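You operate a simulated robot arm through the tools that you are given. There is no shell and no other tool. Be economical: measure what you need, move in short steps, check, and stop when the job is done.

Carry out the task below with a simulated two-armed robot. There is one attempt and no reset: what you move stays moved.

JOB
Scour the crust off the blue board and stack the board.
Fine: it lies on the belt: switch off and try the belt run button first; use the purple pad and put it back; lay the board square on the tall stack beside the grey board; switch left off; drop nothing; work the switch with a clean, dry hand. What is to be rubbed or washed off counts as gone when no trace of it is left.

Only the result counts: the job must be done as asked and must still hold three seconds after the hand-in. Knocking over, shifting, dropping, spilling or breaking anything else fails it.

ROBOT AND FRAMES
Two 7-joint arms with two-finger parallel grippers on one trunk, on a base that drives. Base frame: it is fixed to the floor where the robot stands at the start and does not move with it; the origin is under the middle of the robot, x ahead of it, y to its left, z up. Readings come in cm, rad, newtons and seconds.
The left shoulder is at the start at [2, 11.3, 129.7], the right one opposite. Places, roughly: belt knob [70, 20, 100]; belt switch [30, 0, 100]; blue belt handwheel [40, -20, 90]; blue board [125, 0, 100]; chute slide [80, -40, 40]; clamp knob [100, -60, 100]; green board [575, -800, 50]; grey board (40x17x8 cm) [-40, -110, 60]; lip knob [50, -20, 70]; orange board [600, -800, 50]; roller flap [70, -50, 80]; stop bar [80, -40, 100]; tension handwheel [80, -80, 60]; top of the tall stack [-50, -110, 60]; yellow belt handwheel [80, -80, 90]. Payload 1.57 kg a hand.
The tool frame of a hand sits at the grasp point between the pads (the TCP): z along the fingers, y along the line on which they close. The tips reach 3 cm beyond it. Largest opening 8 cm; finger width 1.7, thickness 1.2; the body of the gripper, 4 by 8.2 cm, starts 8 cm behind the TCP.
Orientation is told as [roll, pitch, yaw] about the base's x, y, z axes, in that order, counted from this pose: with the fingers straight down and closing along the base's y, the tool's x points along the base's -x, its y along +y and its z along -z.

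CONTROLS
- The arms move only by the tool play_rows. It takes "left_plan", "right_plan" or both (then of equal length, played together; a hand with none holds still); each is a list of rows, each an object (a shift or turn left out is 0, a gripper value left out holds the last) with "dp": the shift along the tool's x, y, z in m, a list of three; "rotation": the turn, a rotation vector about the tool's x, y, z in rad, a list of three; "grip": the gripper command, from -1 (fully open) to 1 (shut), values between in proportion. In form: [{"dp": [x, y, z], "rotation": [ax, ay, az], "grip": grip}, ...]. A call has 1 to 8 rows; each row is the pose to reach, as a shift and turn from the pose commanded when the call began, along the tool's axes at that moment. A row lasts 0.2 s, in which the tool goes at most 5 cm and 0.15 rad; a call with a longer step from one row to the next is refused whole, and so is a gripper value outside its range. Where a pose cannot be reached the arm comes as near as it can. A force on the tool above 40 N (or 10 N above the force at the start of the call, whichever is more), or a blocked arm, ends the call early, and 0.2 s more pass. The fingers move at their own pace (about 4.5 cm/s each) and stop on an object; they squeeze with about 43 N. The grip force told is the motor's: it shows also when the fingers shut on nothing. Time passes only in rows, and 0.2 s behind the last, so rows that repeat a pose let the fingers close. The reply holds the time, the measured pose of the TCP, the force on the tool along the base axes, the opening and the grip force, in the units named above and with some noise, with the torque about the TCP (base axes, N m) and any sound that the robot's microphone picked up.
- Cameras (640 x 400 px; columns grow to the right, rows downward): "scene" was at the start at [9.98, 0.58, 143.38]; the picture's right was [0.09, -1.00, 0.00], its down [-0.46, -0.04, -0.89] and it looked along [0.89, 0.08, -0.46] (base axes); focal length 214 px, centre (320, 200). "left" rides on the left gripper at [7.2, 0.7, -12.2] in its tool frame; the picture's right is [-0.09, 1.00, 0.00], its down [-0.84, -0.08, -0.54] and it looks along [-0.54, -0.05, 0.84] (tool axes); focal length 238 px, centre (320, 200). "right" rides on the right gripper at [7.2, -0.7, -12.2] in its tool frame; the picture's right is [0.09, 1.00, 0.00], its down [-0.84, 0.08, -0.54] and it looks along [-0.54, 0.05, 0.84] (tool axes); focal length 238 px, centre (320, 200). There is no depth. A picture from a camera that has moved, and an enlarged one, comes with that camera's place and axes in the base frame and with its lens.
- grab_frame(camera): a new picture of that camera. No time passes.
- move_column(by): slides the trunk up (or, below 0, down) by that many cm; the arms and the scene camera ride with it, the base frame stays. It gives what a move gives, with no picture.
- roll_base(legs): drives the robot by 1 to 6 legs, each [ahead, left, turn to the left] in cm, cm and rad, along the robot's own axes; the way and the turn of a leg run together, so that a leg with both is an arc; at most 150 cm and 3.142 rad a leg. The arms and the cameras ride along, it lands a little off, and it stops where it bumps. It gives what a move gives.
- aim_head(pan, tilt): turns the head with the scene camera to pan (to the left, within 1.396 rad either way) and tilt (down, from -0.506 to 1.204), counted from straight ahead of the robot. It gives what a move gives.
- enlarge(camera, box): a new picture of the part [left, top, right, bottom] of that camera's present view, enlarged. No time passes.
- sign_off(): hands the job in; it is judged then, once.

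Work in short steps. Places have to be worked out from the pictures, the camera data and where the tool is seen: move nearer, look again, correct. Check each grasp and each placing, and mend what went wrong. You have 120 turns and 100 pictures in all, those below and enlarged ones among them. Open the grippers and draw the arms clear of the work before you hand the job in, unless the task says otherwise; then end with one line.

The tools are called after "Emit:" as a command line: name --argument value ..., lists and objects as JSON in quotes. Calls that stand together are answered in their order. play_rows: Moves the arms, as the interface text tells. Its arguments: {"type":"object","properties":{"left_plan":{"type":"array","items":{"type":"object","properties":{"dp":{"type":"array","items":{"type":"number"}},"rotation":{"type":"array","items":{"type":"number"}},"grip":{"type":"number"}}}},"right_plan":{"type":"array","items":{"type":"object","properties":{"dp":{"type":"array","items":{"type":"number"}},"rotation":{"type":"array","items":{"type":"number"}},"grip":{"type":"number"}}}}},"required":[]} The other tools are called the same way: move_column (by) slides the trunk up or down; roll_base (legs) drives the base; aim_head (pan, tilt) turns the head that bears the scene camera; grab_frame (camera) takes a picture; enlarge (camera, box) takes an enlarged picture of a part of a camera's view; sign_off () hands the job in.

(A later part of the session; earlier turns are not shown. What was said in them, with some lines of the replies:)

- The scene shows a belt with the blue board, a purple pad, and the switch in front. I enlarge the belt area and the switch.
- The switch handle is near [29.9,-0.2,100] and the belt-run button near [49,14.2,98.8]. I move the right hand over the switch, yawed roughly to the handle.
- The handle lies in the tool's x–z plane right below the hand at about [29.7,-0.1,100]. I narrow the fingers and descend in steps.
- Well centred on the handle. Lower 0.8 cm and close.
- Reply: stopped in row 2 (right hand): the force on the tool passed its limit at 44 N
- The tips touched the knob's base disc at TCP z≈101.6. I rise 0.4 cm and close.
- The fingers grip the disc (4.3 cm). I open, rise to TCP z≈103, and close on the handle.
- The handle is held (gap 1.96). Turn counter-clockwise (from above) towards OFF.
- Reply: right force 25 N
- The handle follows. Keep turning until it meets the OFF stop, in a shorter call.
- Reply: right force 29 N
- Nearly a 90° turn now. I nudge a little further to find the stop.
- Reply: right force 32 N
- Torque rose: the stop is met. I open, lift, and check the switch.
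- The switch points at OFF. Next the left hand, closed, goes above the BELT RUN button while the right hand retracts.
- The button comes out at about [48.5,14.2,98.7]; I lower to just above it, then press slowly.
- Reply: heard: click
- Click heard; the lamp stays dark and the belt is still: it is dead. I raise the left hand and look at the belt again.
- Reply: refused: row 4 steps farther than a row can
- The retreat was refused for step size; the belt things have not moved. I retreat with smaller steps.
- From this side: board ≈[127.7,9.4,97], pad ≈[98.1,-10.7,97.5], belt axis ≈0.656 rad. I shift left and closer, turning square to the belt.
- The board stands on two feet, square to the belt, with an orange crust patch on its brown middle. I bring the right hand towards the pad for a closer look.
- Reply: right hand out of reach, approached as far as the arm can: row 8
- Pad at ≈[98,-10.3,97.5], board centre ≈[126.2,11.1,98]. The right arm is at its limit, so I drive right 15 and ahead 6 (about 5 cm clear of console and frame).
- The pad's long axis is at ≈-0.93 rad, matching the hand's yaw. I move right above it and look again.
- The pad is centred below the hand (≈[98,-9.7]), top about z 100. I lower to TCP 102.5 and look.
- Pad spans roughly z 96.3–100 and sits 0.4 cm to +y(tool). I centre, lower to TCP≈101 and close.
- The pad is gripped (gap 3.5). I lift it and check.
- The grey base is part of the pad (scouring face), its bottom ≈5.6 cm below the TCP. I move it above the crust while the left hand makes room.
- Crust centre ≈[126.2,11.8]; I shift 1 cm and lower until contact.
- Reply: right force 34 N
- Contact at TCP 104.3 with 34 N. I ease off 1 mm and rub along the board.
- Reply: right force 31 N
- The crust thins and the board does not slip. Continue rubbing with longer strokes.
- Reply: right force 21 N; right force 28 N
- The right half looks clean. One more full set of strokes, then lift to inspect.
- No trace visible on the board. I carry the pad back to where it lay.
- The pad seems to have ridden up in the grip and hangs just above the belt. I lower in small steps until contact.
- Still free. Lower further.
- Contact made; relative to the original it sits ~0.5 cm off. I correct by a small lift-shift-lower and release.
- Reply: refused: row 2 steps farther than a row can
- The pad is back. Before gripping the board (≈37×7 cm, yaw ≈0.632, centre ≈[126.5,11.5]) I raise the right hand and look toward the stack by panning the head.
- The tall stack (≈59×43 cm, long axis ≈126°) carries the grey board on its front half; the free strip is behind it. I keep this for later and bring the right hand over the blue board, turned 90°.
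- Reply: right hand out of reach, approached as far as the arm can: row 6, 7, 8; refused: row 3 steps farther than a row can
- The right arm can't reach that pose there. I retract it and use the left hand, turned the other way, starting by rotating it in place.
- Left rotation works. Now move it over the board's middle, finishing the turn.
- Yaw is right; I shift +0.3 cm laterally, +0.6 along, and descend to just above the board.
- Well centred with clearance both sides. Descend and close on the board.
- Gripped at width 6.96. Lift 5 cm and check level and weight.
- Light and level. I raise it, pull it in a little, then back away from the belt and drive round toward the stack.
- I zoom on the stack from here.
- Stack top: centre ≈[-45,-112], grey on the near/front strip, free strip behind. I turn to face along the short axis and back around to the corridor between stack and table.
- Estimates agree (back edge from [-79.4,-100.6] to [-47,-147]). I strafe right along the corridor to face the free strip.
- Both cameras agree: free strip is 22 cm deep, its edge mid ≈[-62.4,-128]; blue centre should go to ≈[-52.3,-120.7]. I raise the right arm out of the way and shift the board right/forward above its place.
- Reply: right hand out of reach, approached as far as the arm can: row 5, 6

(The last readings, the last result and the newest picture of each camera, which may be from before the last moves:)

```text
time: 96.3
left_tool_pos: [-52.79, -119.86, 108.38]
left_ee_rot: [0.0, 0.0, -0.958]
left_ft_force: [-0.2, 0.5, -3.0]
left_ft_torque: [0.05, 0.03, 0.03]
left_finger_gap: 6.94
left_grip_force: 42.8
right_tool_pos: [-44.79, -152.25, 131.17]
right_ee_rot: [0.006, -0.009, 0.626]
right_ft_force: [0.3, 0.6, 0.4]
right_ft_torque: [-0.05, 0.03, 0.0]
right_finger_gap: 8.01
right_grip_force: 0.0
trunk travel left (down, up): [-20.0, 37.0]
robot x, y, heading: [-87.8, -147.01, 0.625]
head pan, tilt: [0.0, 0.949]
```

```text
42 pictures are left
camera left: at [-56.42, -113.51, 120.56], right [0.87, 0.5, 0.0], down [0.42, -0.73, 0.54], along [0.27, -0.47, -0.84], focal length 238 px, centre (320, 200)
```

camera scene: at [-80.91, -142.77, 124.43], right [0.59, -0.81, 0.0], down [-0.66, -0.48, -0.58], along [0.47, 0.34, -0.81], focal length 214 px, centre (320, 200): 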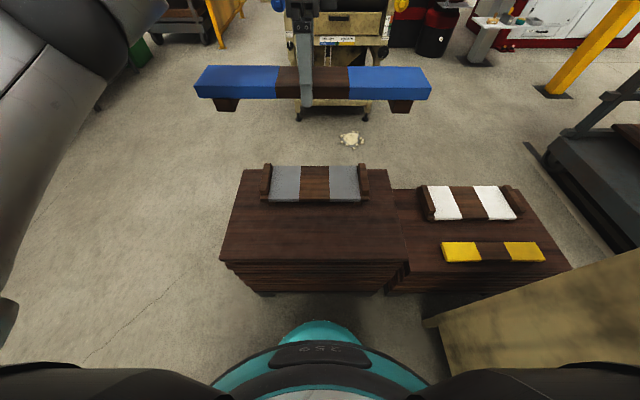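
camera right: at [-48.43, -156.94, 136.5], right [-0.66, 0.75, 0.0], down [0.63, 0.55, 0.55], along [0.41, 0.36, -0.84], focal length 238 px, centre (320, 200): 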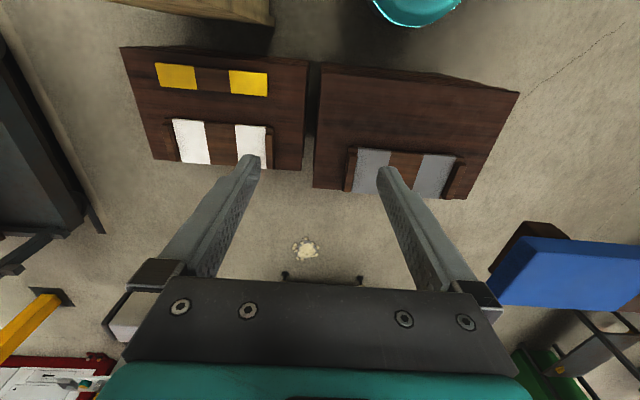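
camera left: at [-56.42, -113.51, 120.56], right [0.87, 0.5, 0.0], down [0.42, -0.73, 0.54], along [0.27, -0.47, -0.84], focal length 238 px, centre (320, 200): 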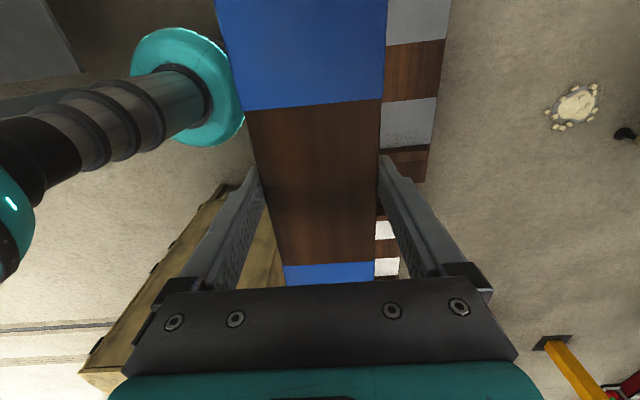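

Board and grey board are aligned in the view. Lower the column further, then the arm most of the way.

Emit:
move_column --by -15

Emit:
play_rows --left_plan '[{"dp": [0, 0, 0.04]}, {"dp": [0, 0, 0.08]}, {"dp": [0, 0, 0.12]}, {"dp": [0, 0, 0.16]}, {"dp": [0, 0, 0.2]}]'

Emit:
grab_frame --camera "scene"

Emit:
grab_frame --camera "left"

```text
time: 98.0
left_tool_pos: [-52.82, -119.78, 93.49]
left_ee_rot: [0.0, 0.001, -0.959]
left_ft_force: [0.3, 1.1, -3.8]
left_ft_torque: [0.02, 0.01, 0.01]
left_finger_gap: 6.95
left_grip_force: 43.2
right_tool_pos: [-44.83, -152.17, 116.13]
right_ee_rot: [0.006, -0.009, 0.626]
right_ft_force: [0.7, 0.0, -0.1]
right_ft_torque: [-0.01, 0.0, 0.01]
right_finger_gap: 7.99
right_grip_force: 0.0
trunk travel left (down, up): [-5.0, 52.0]
robot x, y, heading: [-87.58, -147.71, 0.625]
head pan, tilt: [0.0, 0.949]
```

```text
time: 99.2
left_tool_pos: [-52.92, -119.91, 73.38]
left_ee_rot: [0.001, 0.0, -0.958]
left_ft_force: [-0.5, 0.7, -3.9]
left_ft_torque: [0.02, 0.04, 0.0]
left_finger_gap: 6.93
left_grip_force: 43.0
right_tool_pos: [-44.75, -151.98, 116.0]
right_ee_rot: [0.005, -0.01, 0.626]
right_ft_force: [0.0, 0.6, 0.6]
right_ft_torque: [-0.01, 0.01, 0.01]
right_finger_gap: 8.0
right_grip_force: 0.1
trunk travel left (down, up): [-5.0, 52.0]
robot x, y, heading: [-87.4, -147.26, 0.62]
head pan, tilt: [0.0, 0.949]
```

```text
41 pictures are left
camera scene: at [-80.9, -142.77, 109.42], right [0.59, -0.81, 0.0], down [-0.66, -0.48, -0.58], along [0.47, 0.34, -0.81], focal length 214 px, centre (320, 200)
```

scene: 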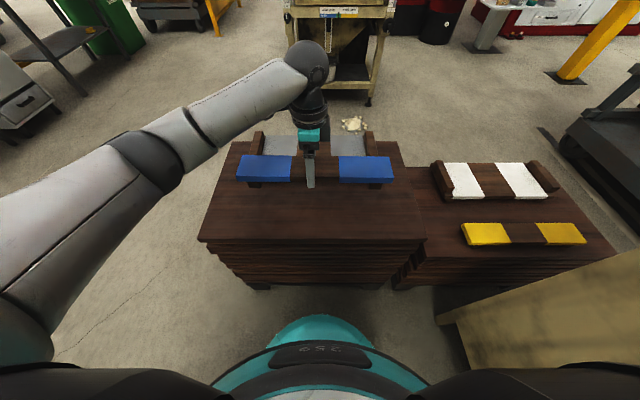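

```text
40 pictures are left
camera left: at [-56.58, -113.56, 85.52], right [0.87, 0.5, 0.0], down [0.42, -0.73, 0.54], along [0.27, -0.47, -0.84], focal length 238 px, centre (320, 200)
```

left: 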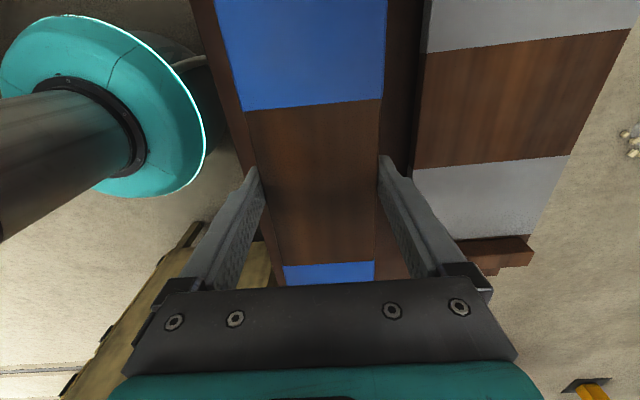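

Parallel with the grey board and clear of it. Lower to about 5 cm above contact and look.

Emit:
play_rows --left_plan '[{"dp": [0, 0, 0.03]}, {"dp": [0, 0, 0.06]}, {"dp": [0, 0, 0.075]}]'

Emit:
enlarge --camera "scene" --box '[190, 110, 450, 270]'

Emit:
grab_frame --camera "left"

```text
time: 100.0
left_tool_pos: [-52.78, -120.01, 65.78]
left_ee_rot: [-0.002, 0.0, -0.958]
left_ft_force: [0.8, -0.4, -3.3]
left_ft_torque: [-0.01, 0.05, 0.02]
left_finger_gap: 6.91
left_grip_force: 42.6
right_tool_pos: [-44.79, -151.99, 116.01]
right_ee_rot: [0.005, -0.008, 0.628]
right_ft_force: [-0.3, 0.2, 0.4]
right_ft_torque: [-0.01, 0.04, 0.04]
right_finger_gap: 8.0
right_grip_force: 0.0
trunk travel left (down, up): [-5.0, 52.0]
robot x, y, heading: [-87.3, -147.29, 0.63]
head pan, tilt: [0.0, 0.949]
```

```text
2.46 times, centred on (320, 190) of scene
camera zoom: at [-80.9, -142.77, 109.42], right [0.59, -0.81, 0.0], down [-0.66, -0.48, -0.58], along [0.47, 0.34, -0.81], focal length 528 px, centre (320, 225)
```

zoom: 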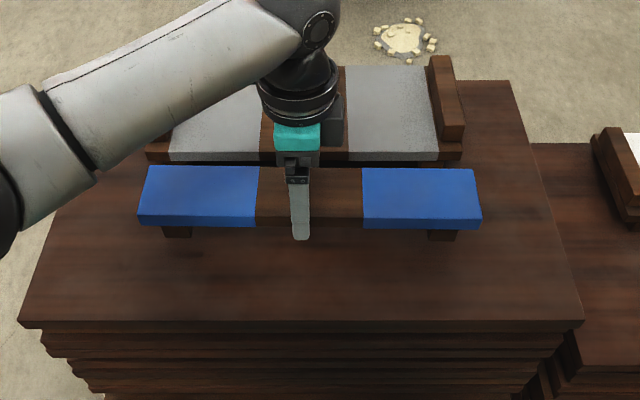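

```text
38 pictures are left
camera left: at [-56.47, -113.6, 77.91], right [0.87, 0.5, 0.0], down [0.42, -0.73, 0.54], along [0.27, -0.47, -0.84], focal length 238 px, centre (320, 200)
```

left: 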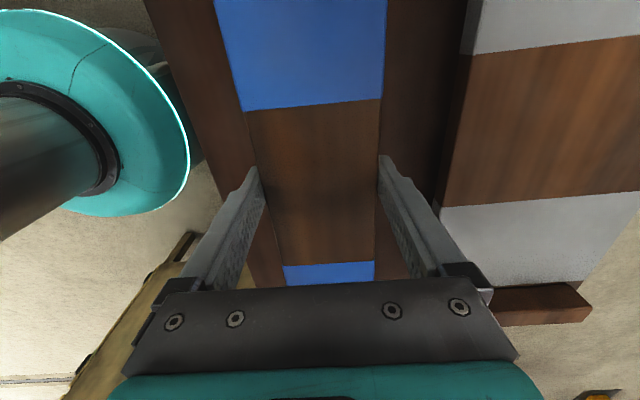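

Everything lines up. Descend in small steps until contact.

Emit:
play_rows --left_plan '[{"dp": [0, 0, 0.01]}, {"dp": [0, 0, 0.018]}, {"dp": [0, 0, 0.024]}, {"dp": [0, 0, 0.028]}]'

Emit:
enlarge --camera "scene" --box '[190, 110, 450, 270]'

```text
time: 101.0
left_tool_pos: [-52.78, -119.87, 63.11]
left_ee_rot: [0.0, -0.001, -0.958]
left_ft_force: [0.7, -0.5, -3.3]
left_ft_torque: [0.02, 0.02, -0.02]
left_finger_gap: 6.94
left_grip_force: 43.1
right_tool_pos: [-44.86, -152.16, 116.18]
right_ee_rot: [0.005, -0.009, 0.627]
right_ft_force: [0.3, 1.0, 0.3]
right_ft_torque: [-0.02, -0.02, -0.03]
right_finger_gap: 8.01
right_grip_force: 0.0
trunk travel left (down, up): [-5.0, 52.0]
robot x, y, heading: [-87.31, -147.23, 0.627]
head pan, tilt: [0.0, 0.949]
```

```text
2.46 times, centred on (320, 190) of scene
camera zoom: at [-80.91, -142.77, 109.42], right [0.59, -0.81, 0.0], down [-0.66, -0.48, -0.58], along [0.47, 0.34, -0.81], focal length 528 px, centre (320, 225)
```

zoom: 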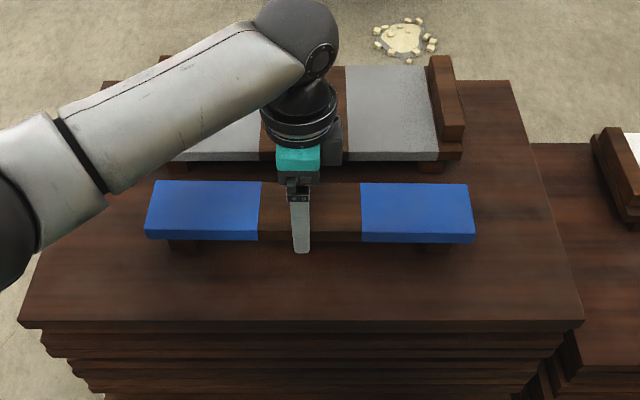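

Still hanging freely, close above the stack. Keep lowering gently.

Emit:
play_rows --left_plan '[{"dp": [0, 0, 0.003]}, {"dp": [0, 0, 0.006]}, {"dp": [0, 0, 0.009]}]'

```text
time: 101.8
left_tool_pos: [-52.81, -119.89, 62.26]
left_ee_rot: [-0.001, 0.0, -0.959]
left_ft_force: [-0.5, 0.2, -2.7]
left_ft_torque: [0.05, 0.01, 0.01]
left_finger_gap: 6.95
left_grip_force: 43.4
right_tool_pos: [-44.78, -152.02, 116.14]
right_ee_rot: [0.006, -0.01, 0.626]
right_ft_force: [0.1, 0.9, 0.6]
right_ft_torque: [0.01, -0.03, 0.03]
right_finger_gap: 8.0
right_grip_force: 0.0
trunk travel left (down, up): [-5.0, 52.0]
robot x, y, heading: [-87.55, -147.79, 0.627]
head pan, tilt: [0.0, 0.949]
```

Emit:
play_rows --left_plan '[{"dp": [0, 0, 0.003]}, {"dp": [0, 0, 0.005]}, {"dp": [0, 0, 0.007]}]'

Emit:
enlarge --camera "scene" --box '[230, 140, 410, 250]'

```text
time: 102.6
left_tool_pos: [-52.77, -119.91, 61.58]
left_ee_rot: [0.001, -0.002, -0.959]
left_ft_force: [-0.7, 0.6, -2.8]
left_ft_torque: [-0.2, -0.11, -0.08]
left_finger_gap: 6.97
left_grip_force: 43.4
right_tool_pos: [-44.78, -152.06, 116.09]
right_ee_rot: [0.004, -0.01, 0.626]
right_ft_force: [0.2, -0.3, 0.2]
right_ft_torque: [-0.02, 0.02, 0.0]
right_finger_gap: 8.0
right_grip_force: 0.0
trunk travel left (down, up): [-5.0, 52.0]
robot x, y, heading: [-87.33, -147.37, 0.624]
head pan, tilt: [0.0, 0.949]
```

```text
3.56 times, centred on (320, 195) of scene
camera zoom: at [-80.92, -142.77, 109.42], right [0.59, -0.81, 0.0], down [-0.66, -0.48, -0.58], along [0.47, 0.34, -0.81], focal length 763 px, centre (320, 218)
```

zoom: 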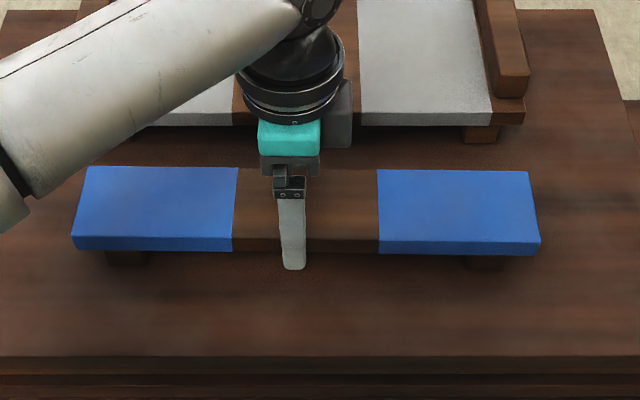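

First foot touches. I apply a 0.01 rad yaw trim and lower 2–3 mm to seat it.

Emit:
play_rows --left_plan '[{"dp": [0, 0, -0.002], "rotation": [0, 0, -0.012]}, {"dp": [0, 0, 0.001], "rotation": [0, 0, -0.012]}, {"dp": [0, 0, 0.003], "rotation": [0, 0, -0.012]}]'

```text
time: 103.4
left_tool_pos: [-52.77, -119.87, 61.47]
left_ee_rot: [0.003, -0.001, -0.945]
left_ft_force: [-7.5, -2.2, 22.7]
left_ft_torque: [-0.11, 1.01, 0.11]
left_finger_gap: 6.95
left_grip_force: 43.1
right_tool_pos: [-45.0, -152.17, 116.19]
right_ee_rot: [0.006, -0.011, 0.628]
right_ft_force: [-0.9, 0.7, 0.7]
right_ft_torque: [0.01, 0.02, 0.01]
right_finger_gap: 8.01
right_grip_force: 0.0
trunk travel left (down, up): [-5.0, 52.0]
robot x, y, heading: [-87.77, -147.33, 0.626]
head pan, tilt: [0.0, 0.949]
```

Seated with 23 N. I ease off 1 mm, open, and lift straight up.

Emit:
play_rows --left_plan '[{"dp": [0, 0, -0.001]}, {"dp": [0, 0, -0.001], "grip": 0}, {"dp": [0, 0, -0.001], "grip": -0.5}, {"dp": [0, 0, -0.001], "grip": -1}, {"dp": [0, 0, -0.001], "grip": -1}, {"dp": [0, 0, -0.02], "grip": -1}, {"dp": [0, 0, -0.05], "grip": -1}]'

Emit:
enlarge --camera "scene" --box '[190, 110, 450, 270]'

Emit:
grab_frame --camera "left"

```text
time: 105.0
left_tool_pos: [-52.87, -119.85, 66.15]
left_ee_rot: [0.002, 0.0, -0.947]
left_ft_force: [0.0, 0.2, 0.8]
left_ft_torque: [-0.04, 0.0, 0.01]
left_finger_gap: 8.02
left_grip_force: 0.0
right_tool_pos: [-44.81, -152.15, 116.15]
right_ee_rot: [0.005, -0.009, 0.629]
right_ft_force: [0.2, -0.1, -0.2]
right_ft_torque: [0.0, 0.04, 0.01]
right_finger_gap: 8.0
right_grip_force: 0.0
trunk travel left (down, up): [-5.0, 52.0]
robot x, y, heading: [-87.33, -147.36, 0.622]
head pan, tilt: [0.0, 0.949]
```

```text
2.46 times, centred on (320, 190) of scene
camera zoom: at [-80.92, -142.78, 109.42], right [0.59, -0.81, 0.0], down [-0.66, -0.48, -0.58], along [0.47, 0.34, -0.81], focal length 528 px, centre (320, 225)
```

zoom: 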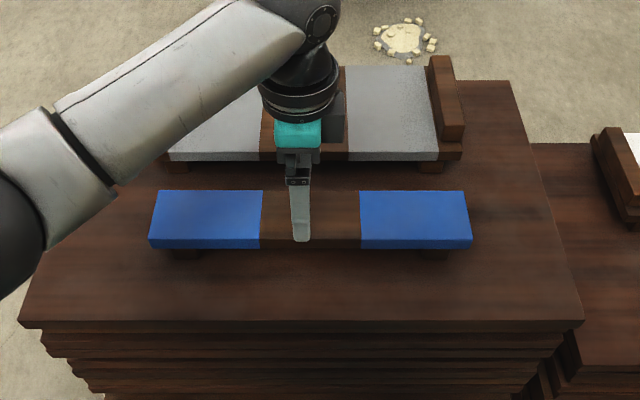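

```text
34 pictures are left
camera left: at [-56.52, -113.66, 78.32], right [0.86, 0.51, 0.0], down [0.43, -0.72, 0.54], along [0.28, -0.47, -0.84], focal length 238 px, centre (320, 200)
```

left: 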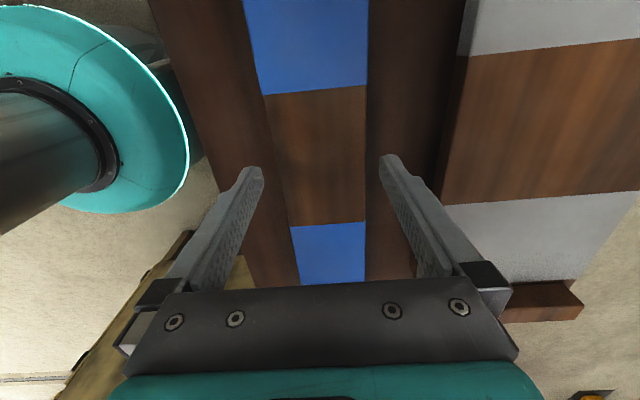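

The board rests level and square beside the grey board. I draw the left hand up and away and check once more.

Emit:
play_rows --left_plan '[{"dp": [0, 0, -0.045]}, {"dp": [0, 0, -0.09]}, {"dp": [0, 0, -0.135]}, {"dp": [0, 0, -0.18]}, {"dp": [0.02, -0.03, -0.21]}, {"dp": [0.04, -0.06, -0.24]}, {"dp": [0.06, -0.08, -0.27]}]'

Emit:
move_column --by 25

Emit:
enlarge --camera "scene" --box '[200, 110, 440, 300]'

```text
time: 106.6
left_tool_pos: [-62.82, -119.71, 93.26]
left_ee_rot: [-0.001, 0.0, -0.948]
left_ft_force: [1.1, 0.0, 0.2]
left_ft_torque: [0.02, 0.02, -0.04]
left_finger_gap: 7.99
left_grip_force: 0.0
right_tool_pos: [-44.8, -152.06, 116.28]
right_ee_rot: [0.005, -0.009, 0.626]
right_ft_force: [0.6, 0.2, -0.9]
right_ft_torque: [-0.03, -0.01, -0.03]
right_finger_gap: 8.01
right_grip_force: 0.0
trunk travel left (down, up): [-5.0, 52.0]
robot x, y, heading: [-87.12, -147.83, 0.627]
head pan, tilt: [0.0, 0.949]
```

```text
time: 109.2
left_tool_pos: [-62.8, -119.63, 118.16]
left_ee_rot: [0.0, -0.001, -0.946]
left_ft_force: [0.1, 0.2, 0.2]
left_ft_torque: [0.01, -0.04, 0.02]
left_finger_gap: 8.0
left_grip_force: 0.1
right_tool_pos: [-44.75, -152.11, 141.1]
right_ee_rot: [0.004, -0.009, 0.627]
right_ft_force: [0.4, 0.8, 0.0]
right_ft_torque: [0.0, -0.01, 0.03]
right_finger_gap: 7.98
right_grip_force: 0.2
trunk travel left (down, up): [-30.0, 27.0]
robot x, y, heading: [-87.35, -147.26, 0.62]
head pan, tilt: [0.0, 0.949]
```

```text
2.11 times, centred on (320, 205) of scene
camera zoom: at [-80.91, -142.78, 134.41], right [0.59, -0.81, 0.0], down [-0.66, -0.48, -0.58], along [0.47, 0.34, -0.81], focal length 452 px, centre (320, 190)
```

zoom: 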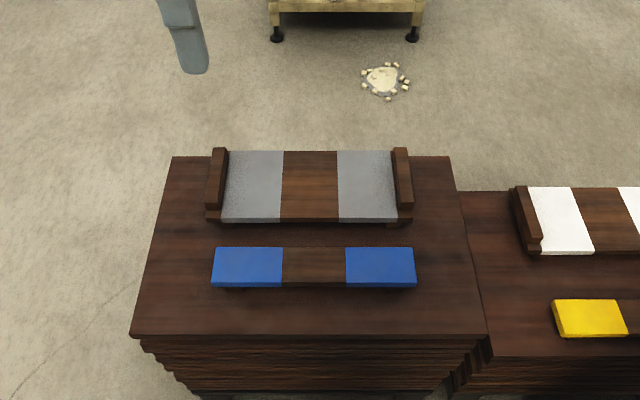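

The blue board is clean, flat and square beside the grey one, and both arms are clear. I hand the job in.

Emit:
sign_off

```text
The job is handed in.
```

The blue board is scoured with no crust visible on its top or near side (I did not look at the underside). It lies square beside the grey board on the tall stack; the purple pad is back within about a centimetre of its place, and the switch was left off after BELT RUN was tried and found dead.
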